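You operate a simulated robot arm through the tools that you are given. There is no shell and no other tool. Be economical: measure what you need, move in short steps, check, and stop when the job is done.

You are at the controls of a simulated robot arm. One attempt, no reset.

Task
Take the yellow size label and leave it on the boarding table. Put the folded grey striped pair from the packing bench on the cone table. Put the folded black pair on the cabinet top. Fetch the folded navy pair and set it on the rewinder table. Take the folded maroon pair and leave it on the rewinder table. Take the folded maroon striped pair and put it on the checking table. The order is free.

Only the result counts: the job must be done as asked and must still hold three seconds after the hand-in. Knocking over, shifting, dropping, spilling or breaking anything else fails it.

Robot
A 6-joint arm with a two-finger gripper on a trunk, on a base that drives. Base frame: it is fixed to the floor where the robot stands at the start and does not move with it; the origin is under the middle of the robot, x ahead of it, y to its left, z up. Readings come in cm, rad, newtons and seconds.
With the tool pointing down near the work surface it reaches from about 12 to 66 cm from the robot's upright axis, wherever it stands. Its first joint turns from -2.897 to 2.897 rad. Places, roughly: boarding table [60, -220, 80]; cabinet top [-150, -50, 60]; checking table [-180, -330, 80]; cone table [-150, 140, 60]; folded black pair (15x6x4 cm) [40, -80, 90]; folded grey striped pair (13x6x5 cm) [40, -60, 90]; folded maroon pair (11x6x4 cm) [60, -120, 90]; folded maroon striped pair (13x6x4 cm) [60, -110, 90]; folded navy pair (15x6x4 cm) [60, -100, 90]; rewinder table [60, 290, 80]; yellow size label [50, 0, 75]. Payload 2.45 kg.
The TCP is the grasp point between the finger pads, 2.6 cm short of the fingertips. In the tool frame z runs along the fingers and y along their closing line. The gripper opens to 9.6 cm. The gripper's body begins 6.9 cm behind the TCP.
Orientation is that of the tool frame in the base frame, as a unit quaternion [x, y, z, w]. With the fingers straight down and closing along the base's y, the tool's x points along the base's -x, its y along +y and its z along -z.

Tools
- The arm moves only by the tool arm_command. Its argument "motion" is a list of rows, each an object of numbers (a shift or turn left out is 0, a gripper value left out holds the last): "tx", "ty", "tz": the shift along the tool's x, y, z in cm; "ax", "ay", "az": the turn, a rotation vector about the tool's x, y, z in rad; "hand": the finger opening in cm, from 0 to 9.6. In form: [{"tx": .., "ty": .., "tz": .., "ax": .., "ay": .., "az": .., "hand": ..}, ...]. A call has 1 to 10 rows; each row shifts and turns the commanded pose from where the row before left it, along the tool's axes as they then stand. Rows are played at 5 a second. More than 5 cm and 0.15 rad between two rows, or a gripper value outside its range, and nothing of the call is played. Where a pose cannot be reached the arm comes as near as it can. A force on the tool above 40 N (or 10 N above the force at the start of the call, whichever is more), or a blocked arm, ends the call early, and 0.2 s more pass. The fingers move at their own pace and stop on an object; they squeeze with about 27 N. The grip force told is the motor's: it shows also when the fingers shut on nothing. Time passes only in rows, and 0.2 s behind the last, so rows that do not move let the fingers close. The reply holds the time, the measured pose of the TCP, the force on the tool along the base axes, the opening and the grip force, in the units named above and with some noise, with the torque about the TCP (base axes, N m) and any sound that the robot's microphone picked up.
- Cameras (640 x 400 px; columns grow to the right, rows downward): "scene" is now at [3.25, 9.21, 114.87]; the picture's right is [-0.61, -0.79, -0.00], its down [-0.20, 0.15, -0.97] and it looks along [0.77, -0.59, -0.25] (base axes); focal length 254 px, centre (320, 200). "wrist" rides on the gripper at [8.2, 0.3, -9.8] in the tool frame; the picture's right is [-0.04, 1.00, 0.00], its down [-0.73, -0.03, -0.68] and it looks along [-0.68, -0.03, 0.73] (tool axes); focal length 256 px, centre (320, 200). There is no depth. A picture from a camera that has moved, and an enlarged one, comes with that camera's place and axes in the base frame and with its lens. The place of the scene camera against the robot may be out by one fixed shift of up to 2.5 cm in any direction.
- snapshot(camera): a new picture of that camera. It takes no simulated time.
- raise_lower(by): slides the trunk up (or, below 0, down) by that many cm; the arm and the scene camera ride with it, the base frame stays. It gives what a move gives, with no picture.
- base_move(legs): drives the robot by 1 to 6 legs, each [ahead, turn to the left] in cm and rad, along the robot's own axes; the way and the turn of a leg run together, so that a leg with both is an arc; at most 150 cm and 3.142 rad a leg. The arm and the cameras ride along, it lands a little off, and it stops where it bumps. It gives what a move gives.
- turn_head(pan, tilt): turns the head with the scene camera to pan (to the left, within 2.705 rad either way) and tilt (down, from -0.506 to 1.204), counted from straight ahead of the robot. It gives what a move gives.
- enlarge(camera, box): a new picture of the part [left, top, right, bottom] of that camera's present view, enlarged. It takes no simulated time.
- hand_in(): hands the job in; it is judged then, once.

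Go step by step. Nothing tells you exact positions but the pictures and the camera data: compare them with the known pose of the tool, close in by small moves and look again before you grip or let go. The budget is 186 turns and 164 pictures, counting those below and the enlarged ones. Unless the task says otherwise, let go and move clear before handing in, and close with one line.

The tools are called after "Emit:" as a command line: name --argument value ..., lists and objects as JSON in quotes. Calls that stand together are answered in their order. arm_command: Moves the arm, as the interface text tells. Its arguments: {"type":"object","properties":{"motion":{"type":"array"}},"required":["motion"]} The other tools are called the same way: raise_lower (by) slides the trunk up or down; base_move (legs) drives the base; turn_head (pan, tilt) turns the head that bears the scene camera; snapshot (camera) takes a picture; enlarge (camera, box) takes an enlarged picture of a part of a camera's view; hand_in () hands the job in.

At the start:

```text
clock: 0.0
tcp_pos: [22.27, -39.07, 100.04]
tool_rot: [0.0, 1.0, 0.0, 0.001]
wrist_force: [0.1, -0.9, 0.1]
moment: [-0.02, -0.01, -0.02]
gripper_width: 9.61
grip_force: 0.1
trunk travel left (down, up): [-15.0, 0.0]
robot x, y, heading: [0.18, -0.17, 0.005]
head pan, tilt: [-0.653, 0.257]
```

scene: 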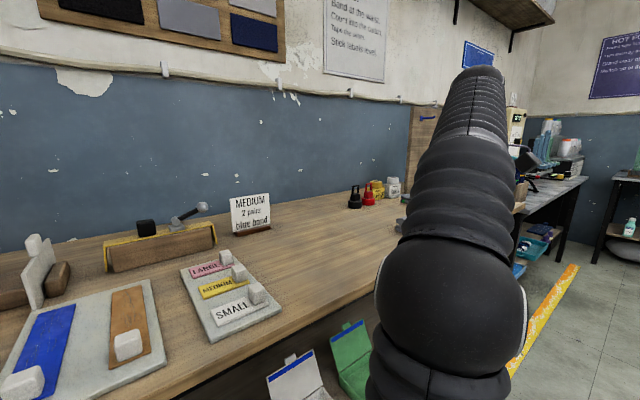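
wrist: 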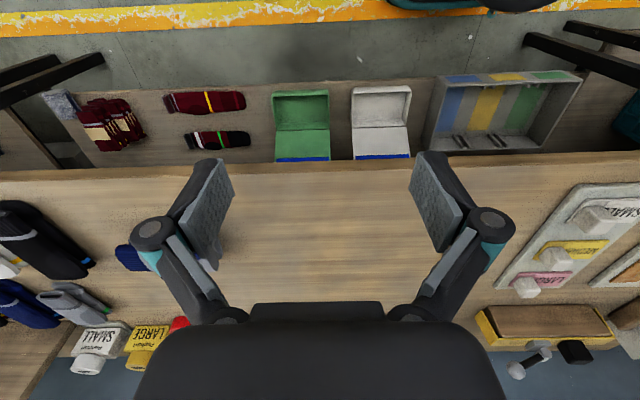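

I see the packing bench with its labels, and the sock pairs off to the right. First I look around with the head.

Emit:
turn_head --pan -1.2 --tilt 0.4

Emit:
snapshot --camera "scene"

Emit:
turn_head --pan -0.2 --tilt 0.5

Emit:
snapshot --camera "scene"

Emit:
turn_head --pan 1.2 --tilt 0.3

Emit:
snapshot --camera "scene"

Emit:
turn_head --pan 2.6 --tilt 0.3

Emit:
snapshot --camera "scene"

Emit:
turn_head --pan -2.3 --tilt 0.3

Emit:
snapshot --camera "scene"

```text
clock: 1.0
tcp_pos: [22.11, -39.11, 99.92]
tool_rot: [-0.001, 1.0, 0.0, 0.0]
wrist_force: [0.2, -0.5, 0.7]
moment: [0.01, 0.0, 0.0]
gripper_width: 9.61
grip_force: 0.0
trunk travel left (down, up): [-15.0, 0.0]
robot x, y, heading: [-0.27, 0.31, 0.005]
head pan, tilt: [-1.201, 0.4]
```

```text
161 pictures are left
camera scene: at [-0.81, 6.25, 113.54], right [-0.93, -0.36, 0.0], down [-0.14, 0.36, -0.92], along [0.33, -0.86, -0.39], focal length 254 px, centre (320, 200)
```

scene: 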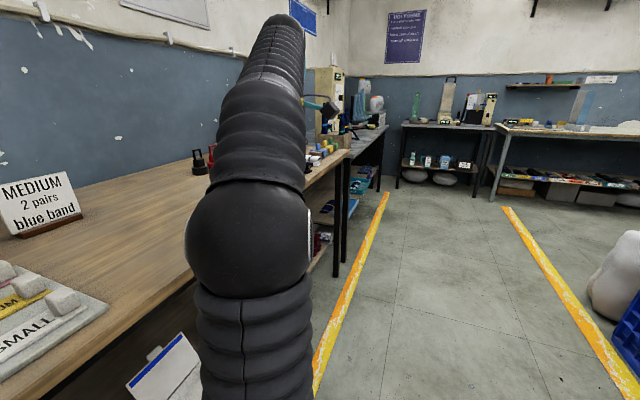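

```text
clock: 2.2
tcp_pos: [22.24, -39.02, 100.01]
tool_rot: [0.001, 1.0, 0.0, 0.0]
wrist_force: [-0.4, 0.0, 0.0]
moment: [0.0, 0.01, -0.04]
gripper_width: 9.62
grip_force: 0.0
trunk travel left (down, up): [-15.0, 0.0]
robot x, y, heading: [0.2, 0.18, 0.003]
head pan, tilt: [-0.201, 0.499]
```

```text
160 pictures are left
camera scene: at [4.75, 13.07, 112.62], right [-0.2, -0.98, 0.0], down [-0.47, 0.1, -0.88], along [0.86, -0.18, -0.48], focal length 254 px, centre (320, 200)
```

scene: 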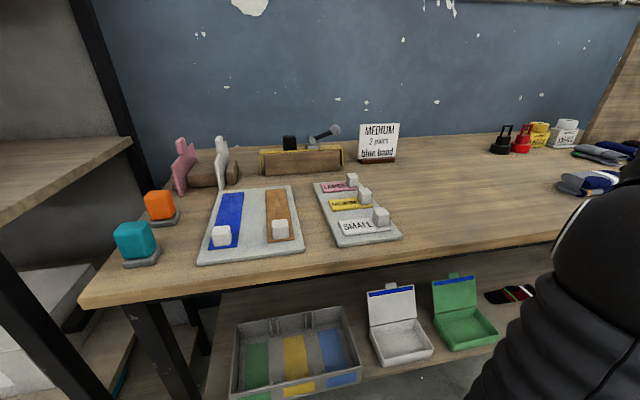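

```text
clock: 3.8
tcp_pos: [22.31, -39.14, 99.95]
tool_rot: [0.0, 1.0, 0.001, -0.001]
wrist_force: [0.4, -0.3, -0.7]
moment: [-0.01, -0.01, 0.02]
gripper_width: 9.63
grip_force: 0.0
trunk travel left (down, up): [-15.0, 0.0]
robot x, y, heading: [-0.06, -0.29, 0.003]
head pan, tilt: [1.201, 0.3]
```

```text
159 pictures are left
camera scene: at [-0.79, 23.59, 114.46], right [0.93, -0.36, 0.0], down [-0.11, -0.28, -0.96], along [0.35, 0.89, -0.3], focal length 254 px, centre (320, 200)
```

scene: 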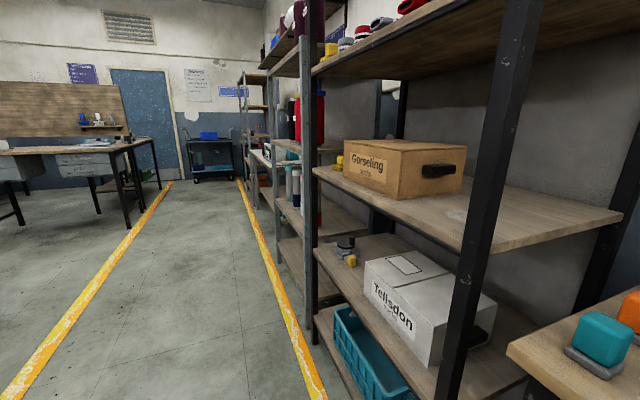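

```text
clock: 5.3
tcp_pos: [22.28, -39.15, 99.94]
tool_rot: [-0.001, 1.0, -0.001, 0.0]
wrist_force: [0.3, -0.3, 0.0]
moment: [-0.01, -0.01, 0.04]
gripper_width: 9.61
grip_force: 0.1
trunk travel left (down, up): [-15.0, 0.0]
robot x, y, heading: [-0.24, -0.1, 0.001]
head pan, tilt: [2.601, 0.3]
```

```text
158 pictures are left
camera scene: at [-12.17, 19.7, 114.46], right [0.52, 0.86, 0.0], down [0.25, -0.15, -0.96], along [-0.82, 0.49, -0.3], focal length 254 px, centre (320, 200)
```

scene: 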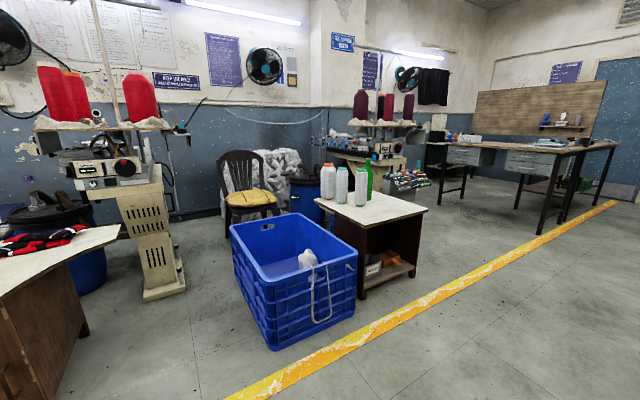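

```text
clock: 9.2
tcp_pos: [22.37, -38.98, 100.04]
tool_rot: [0.0, 1.0, 0.0, 0.001]
wrist_force: [0.1, 0.9, 0.3]
moment: [0.01, -0.02, -0.02]
gripper_width: 9.59
grip_force: 0.1
trunk travel left (down, up): [-15.0, 0.0]
robot x, y, heading: [0.17, 0.03, -0.001]
head pan, tilt: [-2.3, 0.3]
```

```text
157 pictures are left
camera scene: at [-10.39, 7.93, 114.46], right [-0.75, 0.67, 0.0], down [0.2, 0.22, -0.96], along [-0.64, -0.71, -0.3], focal length 254 px, centre (320, 200)
```

scene: 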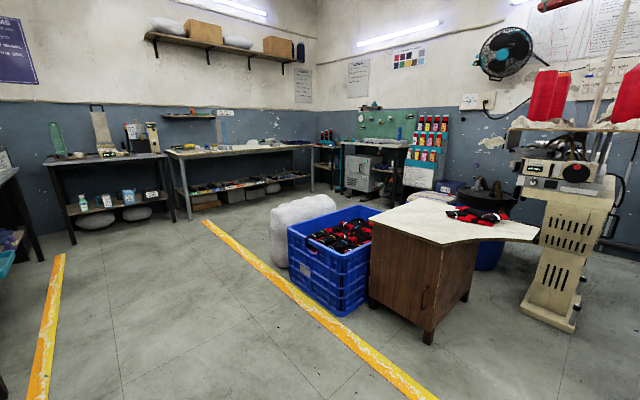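

The bench top seems to lie near z≈88. I'll bring the hand over the labels for a closer look.

Emit:
arm_command --motion '[{"tz": -3}, {"ty": 4.5}, {"ty": 4.5}, {"ty": 4.5}, {"ty": 4.5}, {"ty": 4.5}, {"ty": 4.5}, {"ty": 4.5}, {"tx": -4}, {"tx": -4}]'

Emit:
snapshot --camera "wrist"

Emit:
turn_head --pan -0.3 --tilt 0.6

Emit:
snapshot --camera "scene"

```text
clock: 11.4
tcp_pos: [30.5, -7.53, 98.49]
tool_rot: [0.0, 1.0, -0.001, 0.001]
wrist_force: [-0.6, -0.1, 0.3]
moment: [0.01, -0.06, 0.02]
gripper_width: 9.6
grip_force: 0.0
out of reach, approached as far as the arm can: row 1, 6, 7, 8
trunk travel left (down, up): [-15.0, 0.0]
robot x, y, heading: [0.03, 0.18, -0.002]
head pan, tilt: [-2.3, 0.3]
```

```text
156 pictures are left
camera wrist: at [22.36, -7.15, 108.29], right [0.04, 1.0, 0.0], down [0.73, -0.03, 0.68], along [0.68, -0.03, -0.73], focal length 256 px, centre (320, 200)
```

wrist: 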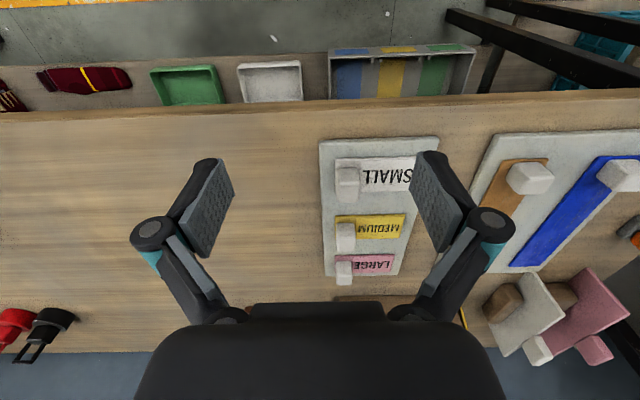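

```text
clock: 13.3
tcp_pos: [30.56, -7.52, 98.35]
tool_rot: [0.0, 1.0, 0.0, 0.0]
wrist_force: [-0.6, -0.5, 0.1]
moment: [0.01, -0.01, -0.02]
gripper_width: 9.62
grip_force: 0.1
trunk travel left (down, up): [-15.0, 0.0]
robot x, y, heading: [-0.18, -0.25, -0.002]
head pan, tilt: [-0.3, 0.6]
```

```text
155 pictures are left
camera scene: at [4.27, 12.29, 111.71], right [-0.3, -0.96, 0.0], down [-0.54, 0.17, -0.83], along [0.79, -0.24, -0.56], focal length 254 px, centre (320, 200)
```

scene: 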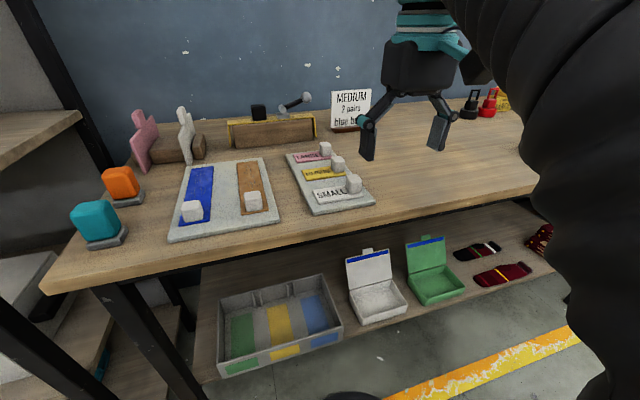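

The medium label's knob triangulates to about (48, -5, 87). I move over it and look closer.

Emit:
arm_command --motion '[{"tx": -4.5, "ty": 0.6, "hand": 6}, {"tx": -4.5, "ty": 0.6}, {"tx": -4.5, "ty": 0.6}, {"tx": -4, "ty": 0.6}]'

Emit:
snapshot --camera "wrist"

Emit:
enlarge --camera "scene" --box '[260, 60, 460, 220]'

```text
clock: 14.3
tcp_pos: [48.06, -5.09, 98.44]
tool_rot: [0.0, 1.0, 0.001, 0.002]
wrist_force: [-0.8, -0.3, 0.5]
moment: [0.04, -0.1, 0.02]
gripper_width: 6.0
grip_force: 0.1
trunk travel left (down, up): [-15.0, 0.0]
robot x, y, heading: [-0.08, -0.01, 0.003]
head pan, tilt: [-0.3, 0.6]
```

```text
154 pictures are left
camera wrist: at [39.84, -4.74, 108.31], right [0.04, 1.0, 0.0], down [0.73, -0.03, 0.68], along [0.68, -0.03, -0.73], focal length 256 px, centre (320, 200)
```

wrist: 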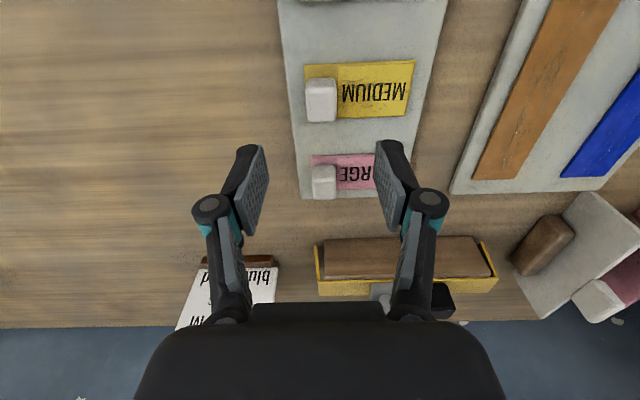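

```text
2.50 times, centred on (360, 140) of scene
camera zoom: at [4.22, 12.29, 111.71], right [-0.3, -0.96, 0.0], down [-0.54, 0.17, -0.83], along [0.79, -0.24, -0.56], focal length 636 px, centre (220, 350)
```

zoom: 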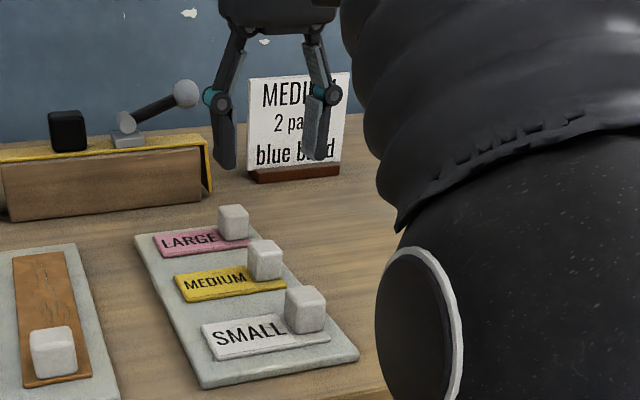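

The knob is confirmed at (48.0, -5.0), about 2.6 cm wide. I descend straddling it.

Emit:
arm_command --motion '[{"tz": 3.5, "hand": 5}, {"tz": 3}, {"tz": 2.0}]'

Emit:
snapshot --camera "wrist"

Emit:
enlarge --camera "scene" --box '[280, 80, 400, 220]'

```text
clock: 15.1
tcp_pos: [47.98, -5.06, 90.02]
tool_rot: [0.001, 1.0, 0.0, 0.0]
wrist_force: [0.4, 0.0, -0.7]
moment: [-0.03, -0.01, -0.02]
gripper_width: 5.02
grip_force: 0.0
trunk travel left (down, up): [-15.0, 0.0]
robot x, y, heading: [-0.08, -0.14, -0.0]
head pan, tilt: [-0.3, 0.6]
```

```text
152 pictures are left
camera wrist: at [39.84, -4.68, 99.8], right [0.04, 1.0, 0.0], down [0.73, -0.03, 0.68], along [0.68, -0.03, -0.73], focal length 256 px, centre (320, 200)
```

wrist: 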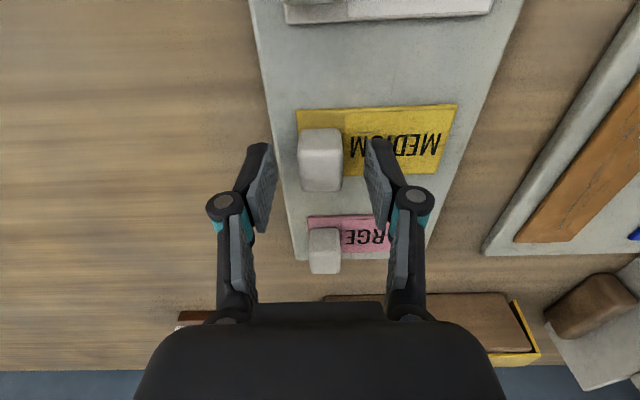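

```text
2.86 times, centred on (340, 150) of scene
camera zoom: at [4.28, 12.29, 111.71], right [-0.3, -0.96, 0.0], down [-0.54, 0.17, -0.83], along [0.79, -0.24, -0.56], focal length 727 px, centre (263, 343)
```

zoom: 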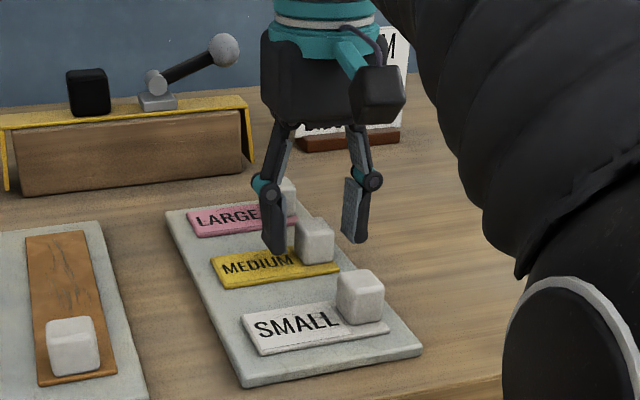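

Emit:
arm_command --motion '[{"tz": 0.9}, {}, {"hand": 0}, {}, {}, {}]'

Emit:
snapshot --camera "wrist"

```text
clock: 16.5
tcp_pos: [47.97, -4.97, 89.09]
tool_rot: [0.0, 1.0, 0.0, 0.0]
wrist_force: [-0.4, -0.5, -0.1]
moment: [0.0, 0.0, -0.01]
gripper_width: 2.3
grip_force: 27.1
trunk travel left (down, up): [-15.0, 0.0]
robot x, y, heading: [0.16, -0.15, 0.0]
head pan, tilt: [-0.3, 0.6]
```

```text
150 pictures are left
camera wrist: at [39.87, -4.68, 98.91], right [0.04, 1.0, 0.0], down [0.73, -0.03, 0.68], along [0.68, -0.03, -0.73], focal length 256 px, centre (320, 200)
```

wrist: 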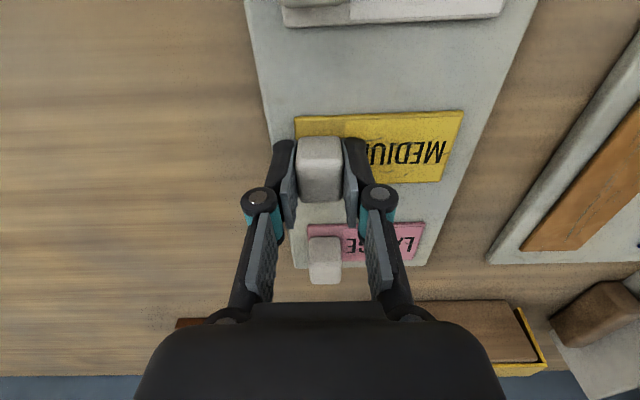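

Emit:
arm_command --motion '[{"tz": -3}, {"tz": -3}, {"tz": -3}, {"tx": 4.5}, {"tx": 4.5}, {"tx": 4.5}, {"tx": 4.5}, {"tx": 4}]'

Emit:
snapshot --camera "wrist"

```text
clock: 18.3
tcp_pos: [26.02, -4.91, 98.06]
tool_rot: [0.0, 1.0, -0.001, -0.001]
wrist_force: [0.2, -0.2, -0.3]
moment: [-0.02, 0.06, 0.01]
gripper_width: 2.31
grip_force: 27.4
trunk travel left (down, up): [-15.0, 0.0]
robot x, y, heading: [-0.02, -0.11, -0.003]
head pan, tilt: [-0.3, 0.6]
```

```text
149 pictures are left
camera wrist: at [17.89, -4.72, 107.95], right [0.04, 1.0, 0.0], down [0.73, -0.03, 0.68], along [0.68, -0.03, -0.74], focal length 256 px, centre (320, 200)
```

wrist: 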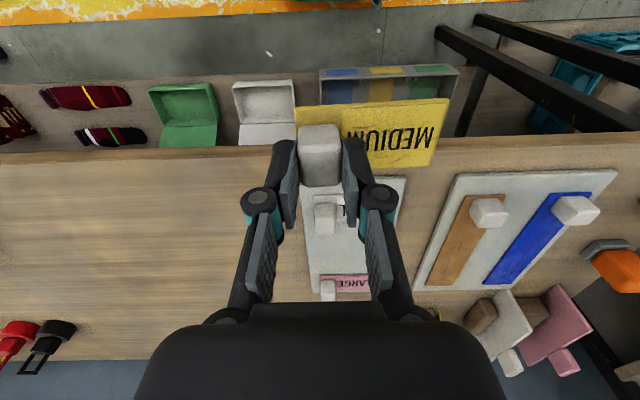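

The label is held. I turn right and look along the aisle.

Emit:
base_move --legs '[[0, -1.571]]'

Emit:
turn_head --pan 0.4 --tilt 0.3

Emit:
snapshot --camera "scene"

Emit:
turn_head --pan 1.0 --tilt 0.4

Emit:
snapshot --camera "scene"

```text
clock: 22.5
tcp_pos: [-4.74, -26.06, 98.17]
tool_rot: [0.703, 0.711, 0.001, 0.0]
wrist_force: [-0.3, -0.3, -0.7]
moment: [-0.02, -0.01, 0.0]
gripper_width: 2.29
grip_force: 27.2
trunk travel left (down, up): [-15.0, 0.0]
robot x, y, heading: [-0.54, -0.28, -1.559]
head pan, tilt: [-0.3, 0.6]
```

```text
clock: 23.6
tcp_pos: [-4.76, -26.15, 98.18]
tool_rot: [0.703, 0.711, 0.0, 0.0]
wrist_force: [-0.3, -0.1, 0.4]
moment: [0.03, -0.01, 0.0]
gripper_width: 2.27
grip_force: 27.4
trunk travel left (down, up): [-15.0, 0.0]
robot x, y, heading: [-0.1, -0.11, -1.558]
head pan, tilt: [0.4, 0.3]
```

```text
148 pictures are left
camera scene: at [21.24, -3.23, 114.45], right [-0.92, -0.4, 0.0], down [-0.12, 0.27, -0.96], along [0.38, -0.88, -0.3], focal length 254 px, centre (320, 200)
```

scene: 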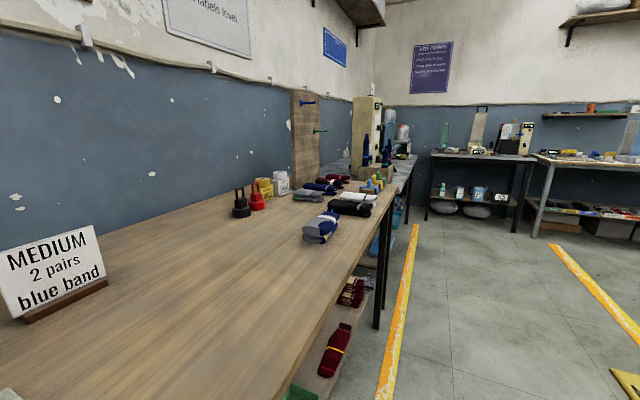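

```text
clock: 24.6
tcp_pos: [-4.6, -26.02, 98.13]
tool_rot: [0.703, 0.712, 0.0, 0.0]
wrist_force: [0.8, 0.4, 0.4]
moment: [-0.04, -0.01, 0.01]
gripper_width: 2.28
grip_force: 27.0
trunk travel left (down, up): [-15.0, 0.0]
robot x, y, heading: [0.16, -0.0, -1.56]
head pan, tilt: [1.0, 0.4]
```

```text
147 pictures are left
camera scene: at [25.37, 0.41, 113.53], right [-0.53, -0.85, 0.0], down [-0.33, 0.21, -0.92], along [0.78, -0.49, -0.39], focal length 254 px, centre (320, 200)
```

scene: 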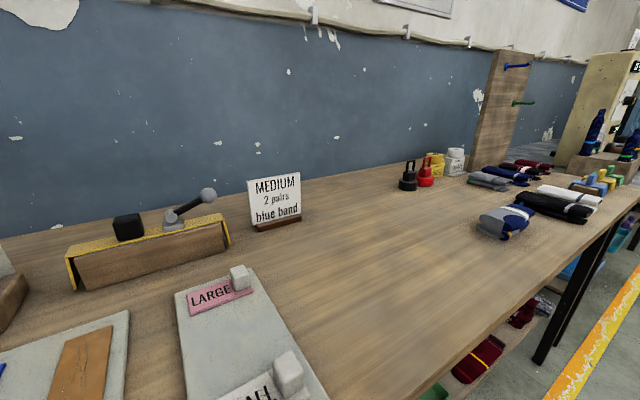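

Emit:
base_move --legs '[[90, 0]]'

Emit:
snapshot --camera "scene"

Emit:
turn_head --pan 0.3 --tilt 0.35

Emit:
snapshot --camera "scene"

```text
clock: 29.3
tcp_pos: [-2.88, -116.1, 98.08]
tool_rot: [0.699, 0.715, 0.0, 0.0]
wrist_force: [0.6, 0.1, -0.8]
moment: [-0.02, 0.01, -0.02]
gripper_width: 2.32
grip_force: 27.1
trunk travel left (down, up): [-15.0, 0.0]
robot x, y, heading: [1.23, -89.65, -1.552]
head pan, tilt: [1.0, 0.4]
```

```text
146 pictures are left
camera scene: at [26.86, -89.31, 113.53], right [-0.52, -0.85, 0.0], down [-0.33, 0.2, -0.92], along [0.79, -0.48, -0.39], focal length 254 px, centre (320, 200)
```

scene: 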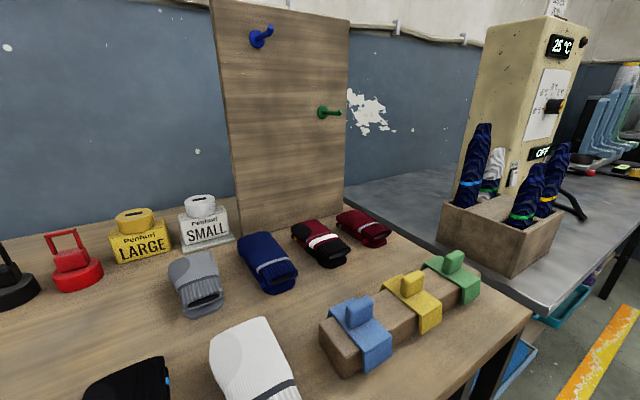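

```text
clock: 30.4
tcp_pos: [-2.95, -116.1, 98.28]
tool_rot: [0.7, 0.715, 0.0, 0.0]
wrist_force: [-0.9, -0.4, -0.3]
moment: [0.0, -0.01, 0.01]
gripper_width: 2.28
grip_force: 27.0
trunk travel left (down, up): [-15.0, 0.0]
robot x, y, heading: [1.81, -89.86, -1.55]
head pan, tilt: [0.3, 0.351]
```

```text
145 pictures are left
camera scene: at [21.91, -93.3, 113.99], right [-0.95, -0.32, 0.0], down [-0.11, 0.33, -0.94], along [0.3, -0.89, -0.34], focal length 254 px, centre (320, 200)
```

scene: 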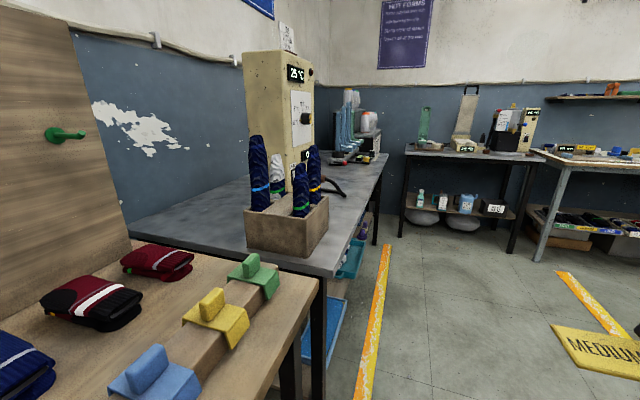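

Emit:
base_move --legs '[[75, 0]]'

Emit:
turn_head --pan 1.0 --tilt 0.45

Emit:
snapshot --camera "scene"

```text
clock: 34.4
tcp_pos: [-1.39, -191.0, 98.14]
tool_rot: [0.7, 0.714, 0.0, 0.0]
wrist_force: [-0.2, -0.9, 1.0]
moment: [0.02, -0.03, 0.0]
gripper_width: 2.3
grip_force: 27.2
trunk travel left (down, up): [-15.0, 0.0]
robot x, y, heading: [3.03, -165.05, -1.556]
head pan, tilt: [0.3, 0.351]
```

```text
clock: 35.5
tcp_pos: [-1.32, -190.93, 98.2]
tool_rot: [0.7, 0.714, 0.0, 0.0]
wrist_force: [0.6, -0.6, 0.3]
moment: [0.02, -0.01, -0.02]
gripper_width: 2.27
grip_force: 27.3
trunk travel left (down, up): [-15.0, 0.0]
robot x, y, heading: [2.76, -164.87, -1.551]
head pan, tilt: [1.0, 0.45]
```

```text
144 pictures are left
camera scene: at [28.35, -164.2, 113.07], right [-0.52, -0.85, 0.0], down [-0.37, 0.23, -0.9], along [0.77, -0.47, -0.44], focal length 254 px, centre (320, 200)
```

scene: 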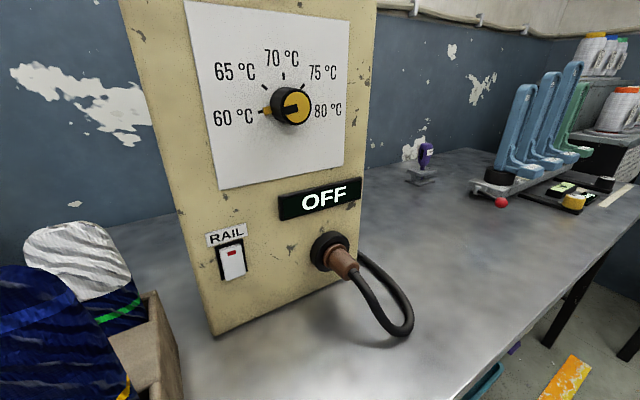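

Free steel surface lies around (45, -213). I drive on and face the table.

Emit:
base_move --legs '[[46, 0], [0, 1.555]]'

Emit:
turn_head --pan -0.2 --tilt 0.6

Emit:
snapshot --camera "scene"

Emit:
snapshot --camera "wrist"

```text
clock: 42.1
tcp_pos: [29.94, -216.11, 98.17]
tool_rot: [-0.001, 1.0, 0.0, 0.0]
wrist_force: [0.1, -0.1, -0.7]
moment: [-0.03, -0.02, -0.04]
gripper_width: 2.29
grip_force: 26.5
trunk travel left (down, up): [-15.0, 0.0]
robot x, y, heading: [4.11, -211.21, 0.001]
head pan, tilt: [1.0, 0.45]
```

```text
clock: 43.5
tcp_pos: [29.92, -216.11, 98.13]
tool_rot: [-0.002, 1.0, 0.0, -0.001]
wrist_force: [0.0, -0.4, 0.7]
moment: [0.01, -0.01, 0.0]
gripper_width: 2.3
grip_force: 27.1
trunk travel left (down, up): [-15.0, 0.0]
robot x, y, heading: [4.0, -211.45, 0.001]
head pan, tilt: [-0.201, 0.6]
```

```text
143 pictures are left
camera scene: at [8.42, -198.07, 111.71], right [-0.2, -0.98, 0.0], down [-0.55, 0.11, -0.83], along [0.81, -0.16, -0.56], focal length 254 px, centre (320, 200)
```

scene: 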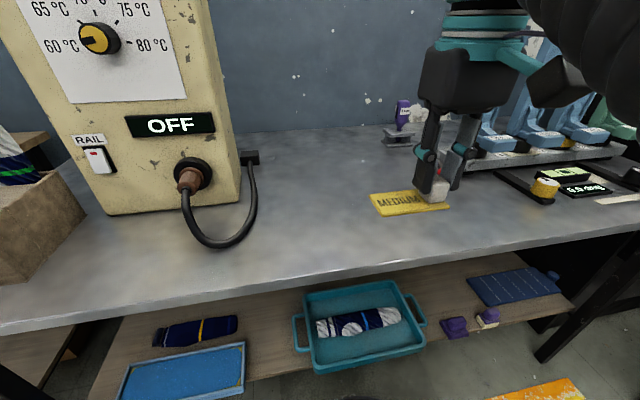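

```text
142 pictures are left
camera wrist: at [21.84, -215.88, 107.99], right [0.04, 1.0, 0.0], down [0.73, -0.03, 0.68], along [0.68, -0.03, -0.73], focal length 256 px, centre (320, 200)
```

wrist: 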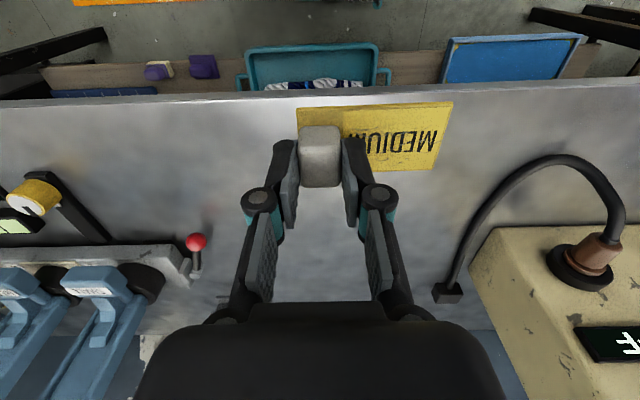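

Emit:
arm_command --motion '[{"tx": -5}, {"tx": -5}, {"tx": -5}, {"tz": 3}, {"tz": 3}, {"tz": 2}]'

Emit:
snapshot --camera "wrist"

Emit:
enlarge --camera "scene" --box '[340, 80, 540, 240]'

```text
clock: 44.9
tcp_pos: [44.9, -216.2, 90.13]
tool_rot: [-0.001, 1.0, 0.0, -0.001]
wrist_force: [-0.1, -0.6, 0.5]
moment: [-0.01, -0.03, 0.02]
gripper_width: 2.25
grip_force: 26.7
trunk travel left (down, up): [-15.0, 0.0]
robot x, y, heading: [4.02, -210.92, 0.003]
head pan, tilt: [-0.201, 0.6]
```

```text
141 pictures are left
camera wrist: at [36.77, -215.92, 99.97], right [0.04, 1.0, 0.0], down [0.73, -0.03, 0.68], along [0.68, -0.03, -0.73], focal length 256 px, centre (320, 200)
```

wrist: 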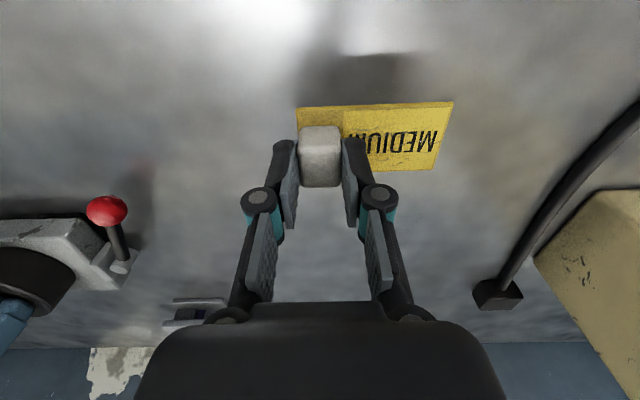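

```text
2.50 times, centred on (440, 160) of scene
camera zoom: at [8.42, -198.08, 111.71], right [-0.2, -0.98, 0.0], down [-0.55, 0.11, -0.83], along [0.81, -0.16, -0.56], focal length 636 px, centre (20, 300)
```

zoom: 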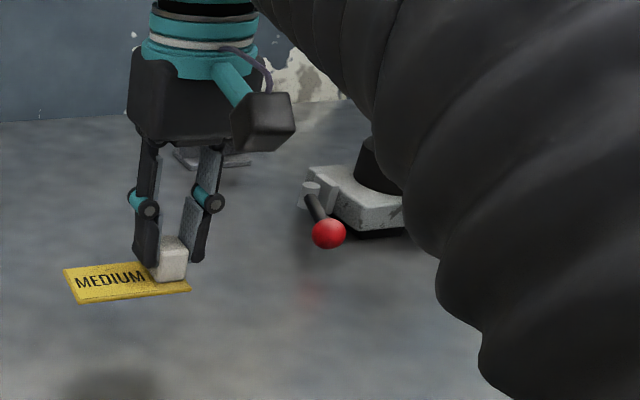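

Emit:
arm_command --motion '[{"tz": 2.5}, {"tz": 1.5}, {"tz": 0.5}, {"tz": 0.3}, {"tz": 0.3}, {}]'

Emit:
enlarge --camera "scene" --box '[340, 80, 540, 240]'

```text
clock: 46.3
tcp_pos: [44.98, -216.11, 85.08]
tool_rot: [-0.001, 1.0, 0.0, 0.0]
wrist_force: [0.3, -0.5, -0.7]
moment: [0.02, -0.01, -0.01]
gripper_width: 2.32
grip_force: 26.8
trunk travel left (down, up): [-15.0, 0.0]
robot x, y, heading: [3.8, -211.17, 0.002]
head pan, tilt: [-0.201, 0.6]
```

```text
2.50 times, centred on (440, 160) of scene
camera zoom: at [8.42, -198.08, 111.71], right [-0.2, -0.98, 0.0], down [-0.55, 0.11, -0.83], along [0.81, -0.16, -0.56], focal length 636 px, centre (20, 300)
```

zoom: 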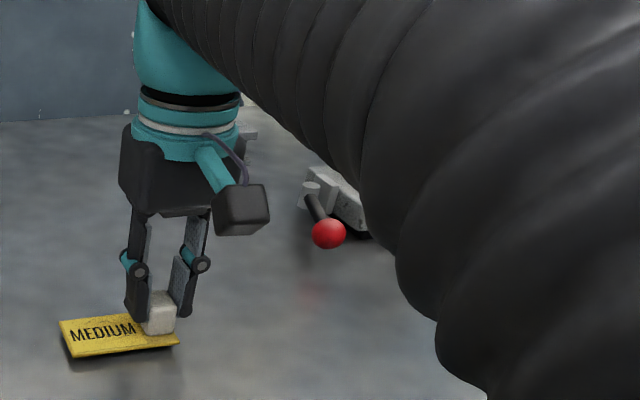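

Emit:
arm_command --motion '[{"tz": 0.25}, {"tz": 0.25}, {"tz": 0.25}, {"tz": 0.2}, {}]'

Emit:
enlarge --camera "scene" --box '[340, 140, 440, 240]'

```text
clock: 47.5
tcp_pos: [44.93, -216.2, 84.35]
tool_rot: [-0.002, 1.0, 0.001, 0.002]
wrist_force: [1.6, 1.2, 28.0]
moment: [0.03, -0.08, 0.0]
gripper_width: 2.3
grip_force: 26.9
trunk travel left (down, up): [-15.0, 0.0]
robot x, y, heading: [3.77, -211.61, 0.001]
head pan, tilt: [-0.201, 0.6]
```

```text
4.00 times, centred on (390, 190) of scene
camera zoom: at [8.34, -198.06, 111.75], right [-0.2, -0.98, 0.0], down [-0.55, 0.11, -0.83], along [0.81, -0.16, -0.56], focal length 1017 px, centre (40, 240)
```

zoom: 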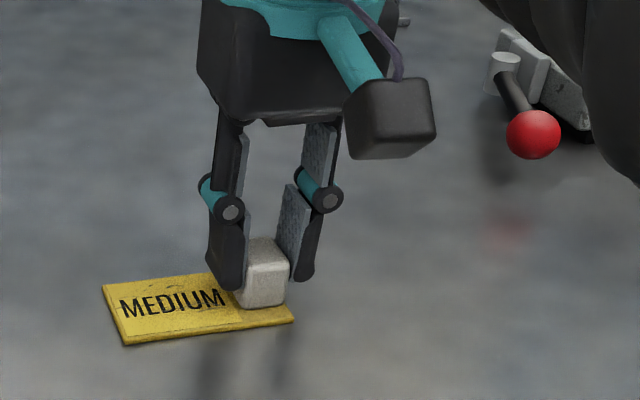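

Contact at TCP z≈84.35. I release and lift.

Emit:
arm_command --motion '[{"tz": -0.15}, {"hand": 5}, {}, {"tz": -2}, {"tz": -4}, {"tz": -4}, {"tz": -3}, {"tx": 4}, {"tx": 4}, {"tx": 4}]'

Emit:
snapshot --camera "scene"

```text
clock: 49.7
tcp_pos: [32.97, -216.05, 97.16]
tool_rot: [-0.002, 1.0, 0.0, -0.001]
wrist_force: [0.3, 0.4, 0.1]
moment: [0.02, 0.06, 0.01]
gripper_width: 5.02
grip_force: 0.0
trunk travel left (down, up): [-15.0, 0.0]
robot x, y, heading: [4.07, -211.16, 0.001]
head pan, tilt: [-0.201, 0.6]
```

```text
137 pictures are left
camera scene: at [8.47, -198.08, 111.71], right [-0.2, -0.98, 0.0], down [-0.55, 0.11, -0.82], along [0.81, -0.16, -0.57], focal length 254 px, centre (320, 200)
```

scene: 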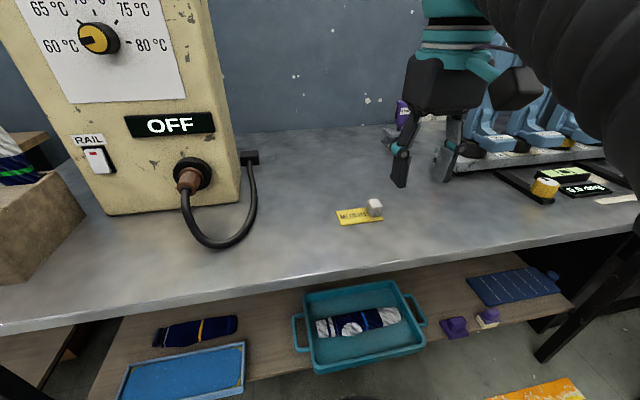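

Label placed. Back to the bench end for the pairs, the maroon striped one first.

Emit:
arm_command --motion '[{"tx": 4}, {"tx": 4}]'

Emit:
base_move --legs '[[0, 1.571], [105, 0], [0, -1.571]]'

Emit:
turn_head --pan -0.2 --tilt 0.6

Emit:
snapshot --camera "scene"

Emit:
snapshot --camera "wrist"

```text
clock: 50.3
tcp_pos: [26.63, -216.57, 95.92]
tool_rot: [-0.005, 0.999, 0.01, -0.033]
wrist_force: [1.2, 0.5, 0.7]
moment: [0.01, 0.02, -0.02]
gripper_width: 5.0
grip_force: 0.1
trunk travel left (down, up): [-15.0, 0.0]
robot x, y, heading: [4.31, -211.09, 0.007]
head pan, tilt: [-0.201, 0.6]
```

```text
clock: 63.3
tcp_pos: [25.5, -112.69, 97.03]
tool_rot: [0.006, 1.0, 0.002, -0.009]
wrist_force: [-0.2, 0.7, 1.4]
moment: [-0.01, 0.02, -0.01]
gripper_width: 5.01
grip_force: 0.2
trunk travel left (down, up): [-15.0, 0.0]
robot x, y, heading: [4.0, -107.25, -0.006]
head pan, tilt: [-0.201, 0.6]
```

```text
clock: 63.9
tcp_pos: [25.61, -112.69, 96.76]
tool_rot: [0.006, 1.0, 0.004, -0.012]
wrist_force: [-0.2, 0.0, 0.0]
moment: [-0.03, 0.0, 0.0]
gripper_width: 5.02
grip_force: 0.1
trunk travel left (down, up): [-15.0, 0.0]
robot x, y, heading: [3.95, -107.04, -0.015]
head pan, tilt: [-0.201, 0.6]
```

```text
136 pictures are left
camera scene: at [8.7, -92.65, 111.28], right [-0.04, -1.0, 0.0], down [-0.6, 0.02, -0.8], along [0.8, -0.03, -0.6], focal length 254 px, centre (320, 200)
```

scene: 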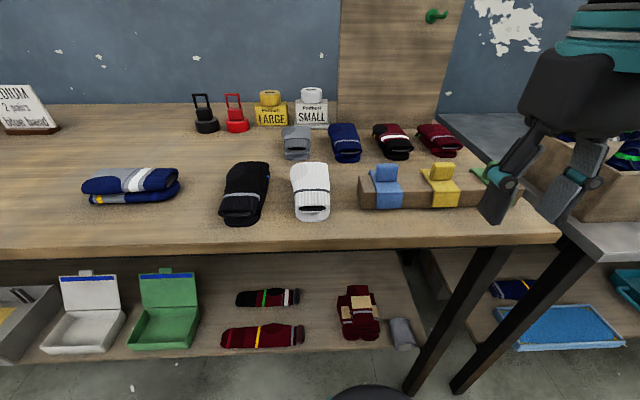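

```text
135 pictures are left
camera wrist: at [17.79, -112.42, 106.88], right [0.05, 1.0, 0.01], down [0.75, -0.04, 0.66], along [0.66, -0.03, -0.75], focal length 256 px, centre (320, 200)
```

wrist: 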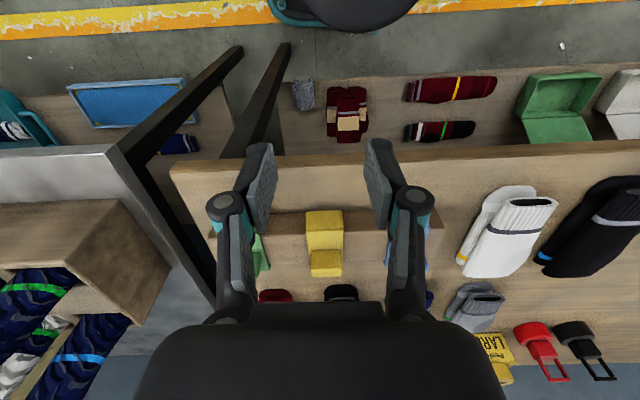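

The back row reads grey, navy, maroon striped and maroon from left to right. I extend over the maroon striped pair, which I take to be near (66, -112), and look.

Emit:
arm_command --motion '[{"tx": -5, "hand": 8.5}, {"tx": -5}, {"tx": -5}, {"tx": -5}, {"tx": -5}, {"tx": -5}]'

Emit:
snapshot --camera "wrist"

```text
clock: 65.3
tcp_pos: [55.5, -113.07, 96.54]
tool_rot: [0.006, 1.0, 0.003, -0.008]
wrist_force: [-1.3, -0.3, 1.2]
moment: [0.02, -0.04, 0.01]
gripper_width: 8.49
grip_force: 0.0
trunk travel left (down, up): [-15.0, 0.0]
robot x, y, heading: [4.21, -107.09, -0.015]
head pan, tilt: [-0.201, 0.6]
```

```text
134 pictures are left
camera wrist: at [47.48, -112.74, 106.43], right [0.05, 1.0, 0.01], down [0.74, -0.04, 0.67], along [0.67, -0.03, -0.75], focal length 256 px, centre (320, 200)
```

wrist: 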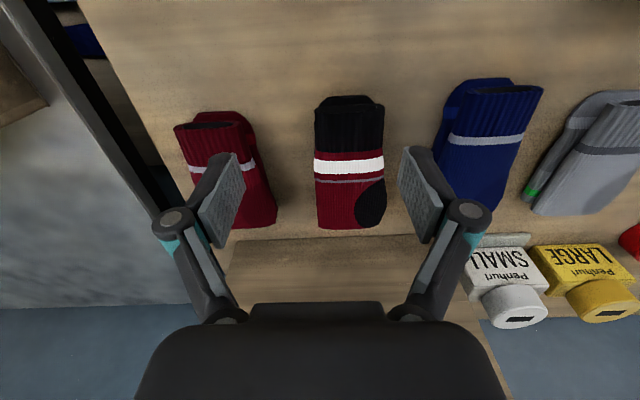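

Emit:
arm_command --motion '[{"tx": -3, "ty": 1.2}, {"tx": -3, "ty": 1.2}, {"tz": 2.5}, {"tz": 2}]'

Emit:
snapshot --camera "wrist"

Emit:
enlarge --camera "scene" --box '[320, 60, 520, 220]'

```text
clock: 66.3
tcp_pos: [61.57, -110.75, 91.9]
tool_rot: [0.006, 1.0, 0.003, -0.009]
wrist_force: [0.1, 0.7, -0.4]
moment: [0.04, 0.01, -0.01]
gripper_width: 8.51
grip_force: 0.1
trunk travel left (down, up): [-15.0, 0.0]
robot x, y, heading: [3.98, -107.26, -0.013]
head pan, tilt: [-0.201, 0.6]
```

```text
133 pictures are left
camera wrist: at [53.53, -110.38, 101.83], right [0.05, 1.0, 0.01], down [0.75, -0.04, 0.67], along [0.66, -0.03, -0.75], focal length 256 px, centre (320, 200)
```

wrist: 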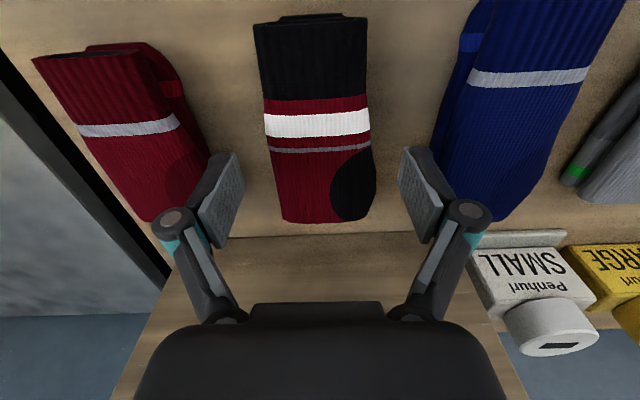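

```text
2.50 times, centred on (420, 140) of scene
camera zoom: at [8.67, -94.18, 111.71], right [-0.21, -0.98, 0.0], down [-0.55, 0.12, -0.83], along [0.81, -0.17, -0.56], focal length 636 px, centre (70, 350)
```

zoom: 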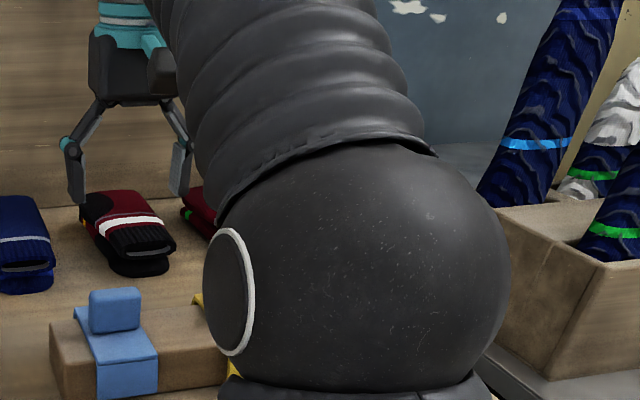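

Emit:
arm_command --motion '[{"tz": 1.5, "hand": 8}, {"tz": 1.5}, {"tz": 1.2}, {}, {"hand": 1}, {}, {}, {}]'

Emit:
snapshot --camera "wrist"

```text
clock: 68.1
tcp_pos: [61.45, -110.78, 87.57]
tool_rot: [0.006, 1.0, 0.003, -0.009]
wrist_force: [-1.1, -1.5, 2.1]
moment: [-0.04, -0.03, 0.05]
gripper_width: 5.34
grip_force: 27.3
trunk travel left (down, up): [-15.0, 0.0]
robot x, y, heading: [3.67, -107.63, -0.008]
head pan, tilt: [-0.201, 0.6]
```

```text
131 pictures are left
camera wrist: at [53.44, -110.34, 97.6], right [0.05, 1.0, 0.01], down [0.75, -0.04, 0.66], along [0.66, -0.03, -0.75], focal length 256 px, centre (320, 200)
```

wrist: 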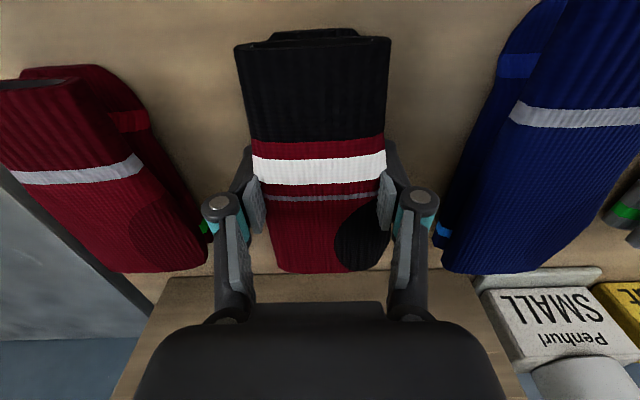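

Emit:
arm_command --motion '[{"tz": -3}, {"tz": -4}, {"tz": -3.5}, {"tx": 5}, {"tx": 5}, {"tx": 5}, {"tx": 5}, {"tx": 5}, {"tx": 5}]'

Emit:
snapshot --camera "wrist"

```text
clock: 70.1
tcp_pos: [30.86, -110.41, 97.03]
tool_rot: [0.006, 1.0, 0.004, -0.01]
wrist_force: [1.1, 0.1, -1.5]
moment: [0.0, 0.1, 0.01]
gripper_width: 5.32
grip_force: 26.8
out of reach, approached as far as the arm can: row 3
trunk travel left (down, up): [-15.0, 0.0]
robot x, y, heading: [4.03, -107.4, -0.012]
head pan, tilt: [-0.201, 0.6]
```

```text
130 pictures are left
camera wrist: at [23.01, -110.06, 107.01], right [0.05, 1.0, 0.01], down [0.75, -0.04, 0.66], along [0.66, -0.03, -0.75], focal length 256 px, centre (320, 200)
```

wrist: 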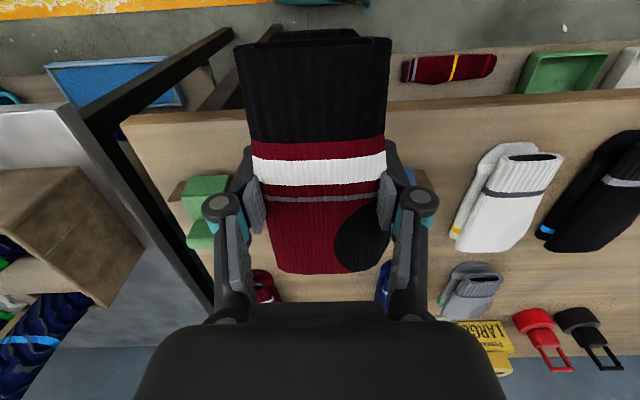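

Held well. I turn and head across the aisle towards the checking table.

Emit:
base_move --legs '[[0, -2.28], [110, 0]]'

Emit:
turn_head --pan 0.0 --tilt 0.3

Emit:
snapshot --camera "scene"

```text
clock: 81.2
tcp_pos: [-89.5, -207.15, 97.16]
tool_rot: [0.914, 0.405, 0.01, -0.001]
wrist_force: [-0.3, -0.7, -1.9]
moment: [-0.02, 0.01, -0.02]
gripper_width: 5.34
grip_force: 27.0
trunk travel left (down, up): [-15.0, 0.0]
robot x, y, heading: [-69.49, -189.05, -2.306]
head pan, tilt: [-0.201, 0.6]
```

```text
clock: 82.0
tcp_pos: [-89.54, -207.28, 97.1]
tool_rot: [0.915, 0.404, 0.01, -0.001]
wrist_force: [0.6, 0.0, -1.0]
moment: [-0.03, -0.01, -0.02]
gripper_width: 5.32
grip_force: 26.9
trunk travel left (down, up): [-15.0, 0.0]
robot x, y, heading: [-69.67, -188.86, -2.305]
head pan, tilt: [0.0, 0.3]
```

```text
129 pictures are left
camera scene: at [-58.15, -202.97, 114.45], right [-0.74, 0.67, 0.0], down [0.2, 0.22, -0.96], along [-0.64, -0.71, -0.3], focal length 254 px, centre (320, 200)
```

scene: 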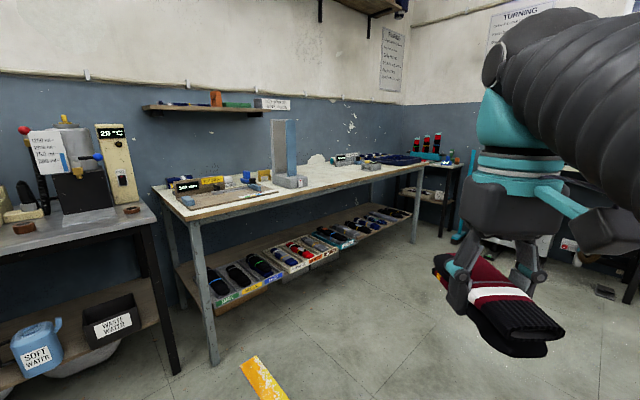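

Emit:
base_move --legs '[[0, -0.23], [112, 0], [0, 0.96]]'

Emit:
turn_head --pan -0.1 --tilt 0.5

Emit:
snapshot --camera "scene"

Emit:
snapshot --camera "wrist"

```text
clock: 91.0
tcp_pos: [-164.32, -280.45, 97.18]
tool_rot: [0.706, 0.708, 0.008, -0.005]
wrist_force: [0.7, -0.1, -0.5]
moment: [-0.02, 0.0, 0.01]
gripper_width: 5.32
grip_force: 26.9
trunk travel left (down, up): [-15.0, 0.0]
robot x, y, heading: [-161.23, -253.63, -1.568]
head pan, tilt: [0.0, 0.3]
```

```text
clock: 91.7
tcp_pos: [-164.13, -280.56, 97.08]
tool_rot: [0.706, 0.709, 0.008, -0.005]
wrist_force: [-1.1, -0.2, -0.8]
moment: [-0.03, -0.06, 0.01]
gripper_width: 5.33
grip_force: 27.2
trunk travel left (down, up): [-15.0, 0.0]
robot x, y, heading: [-161.81, -253.66, -1.569]
head pan, tilt: [-0.099, 0.499]
```

```text
128 pictures are left
camera scene: at [-144.86, -257.38, 112.62], right [-1.0, 0.1, 0.0], down [0.05, 0.48, -0.88], along [-0.08, -0.87, -0.48], focal length 254 px, centre (320, 200)
```

scene: 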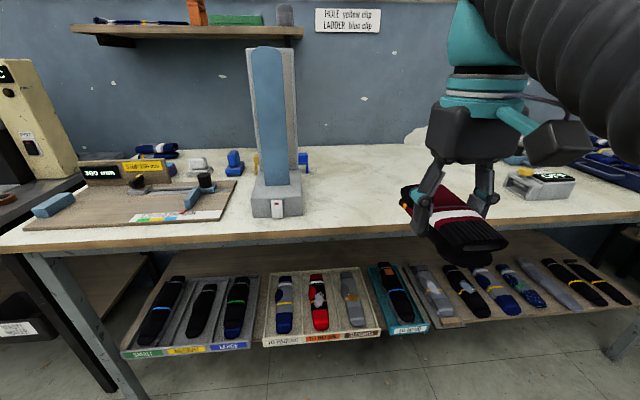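

```text
127 pictures are left
camera wrist: at [-163.97, -272.56, 107.06], right [1.0, -0.04, 0.01], down [-0.03, -0.75, 0.66], along [-0.02, -0.66, -0.75], focal length 256 px, centre (320, 200)
```

wrist: 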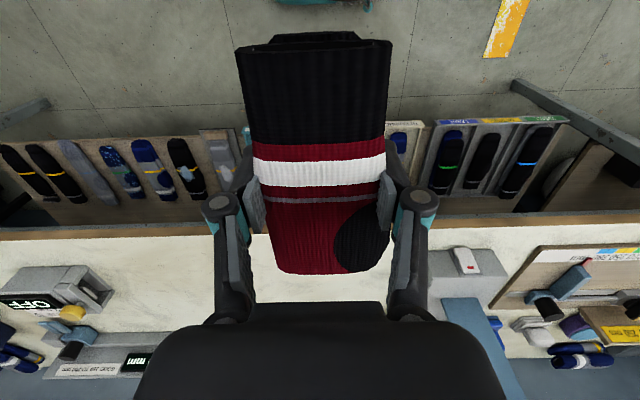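

Emit:
arm_command --motion '[{"tx": -5}, {"tx": -5}, {"tx": -5}, {"tx": -5}, {"tx": -5}, {"tx": -5}, {"tx": -2.5}, {"tz": 4}, {"tz": 4}]'

Emit:
snapshot --camera "scene"

Emit:
snapshot --camera "wrist"

```text
clock: 93.7
tcp_pos: [-164.09, -312.34, 87.68]
tool_rot: [0.705, 0.709, 0.009, -0.004]
wrist_force: [0.0, 0.6, -0.8]
moment: [0.01, 0.01, 0.01]
gripper_width: 5.31
grip_force: 27.7
out of reach, approached as far as the arm can: row 7
trunk travel left (down, up): [-15.0, 0.0]
robot x, y, heading: [-161.92, -253.39, -1.567]
head pan, tilt: [-0.099, 0.499]
```

```text
126 pictures are left
camera scene: at [-144.86, -257.39, 112.62], right [-1.0, 0.1, 0.0], down [0.05, 0.48, -0.88], along [-0.08, -0.87, -0.48], focal length 254 px, centre (320, 200)
```

scene: 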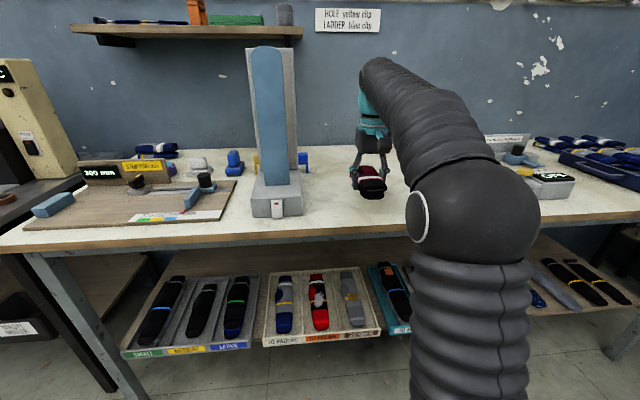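

```text
125 pictures are left
camera wrist: at [-163.84, -304.44, 97.55], right [1.0, -0.04, 0.01], down [-0.03, -0.75, 0.66], along [-0.02, -0.66, -0.75], focal length 256 px, centre (320, 200)
```

wrist: 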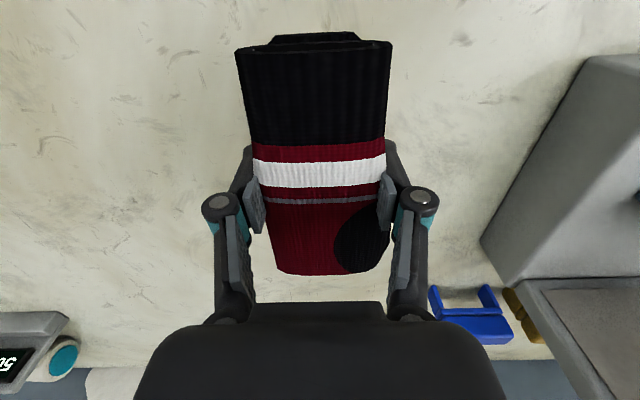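

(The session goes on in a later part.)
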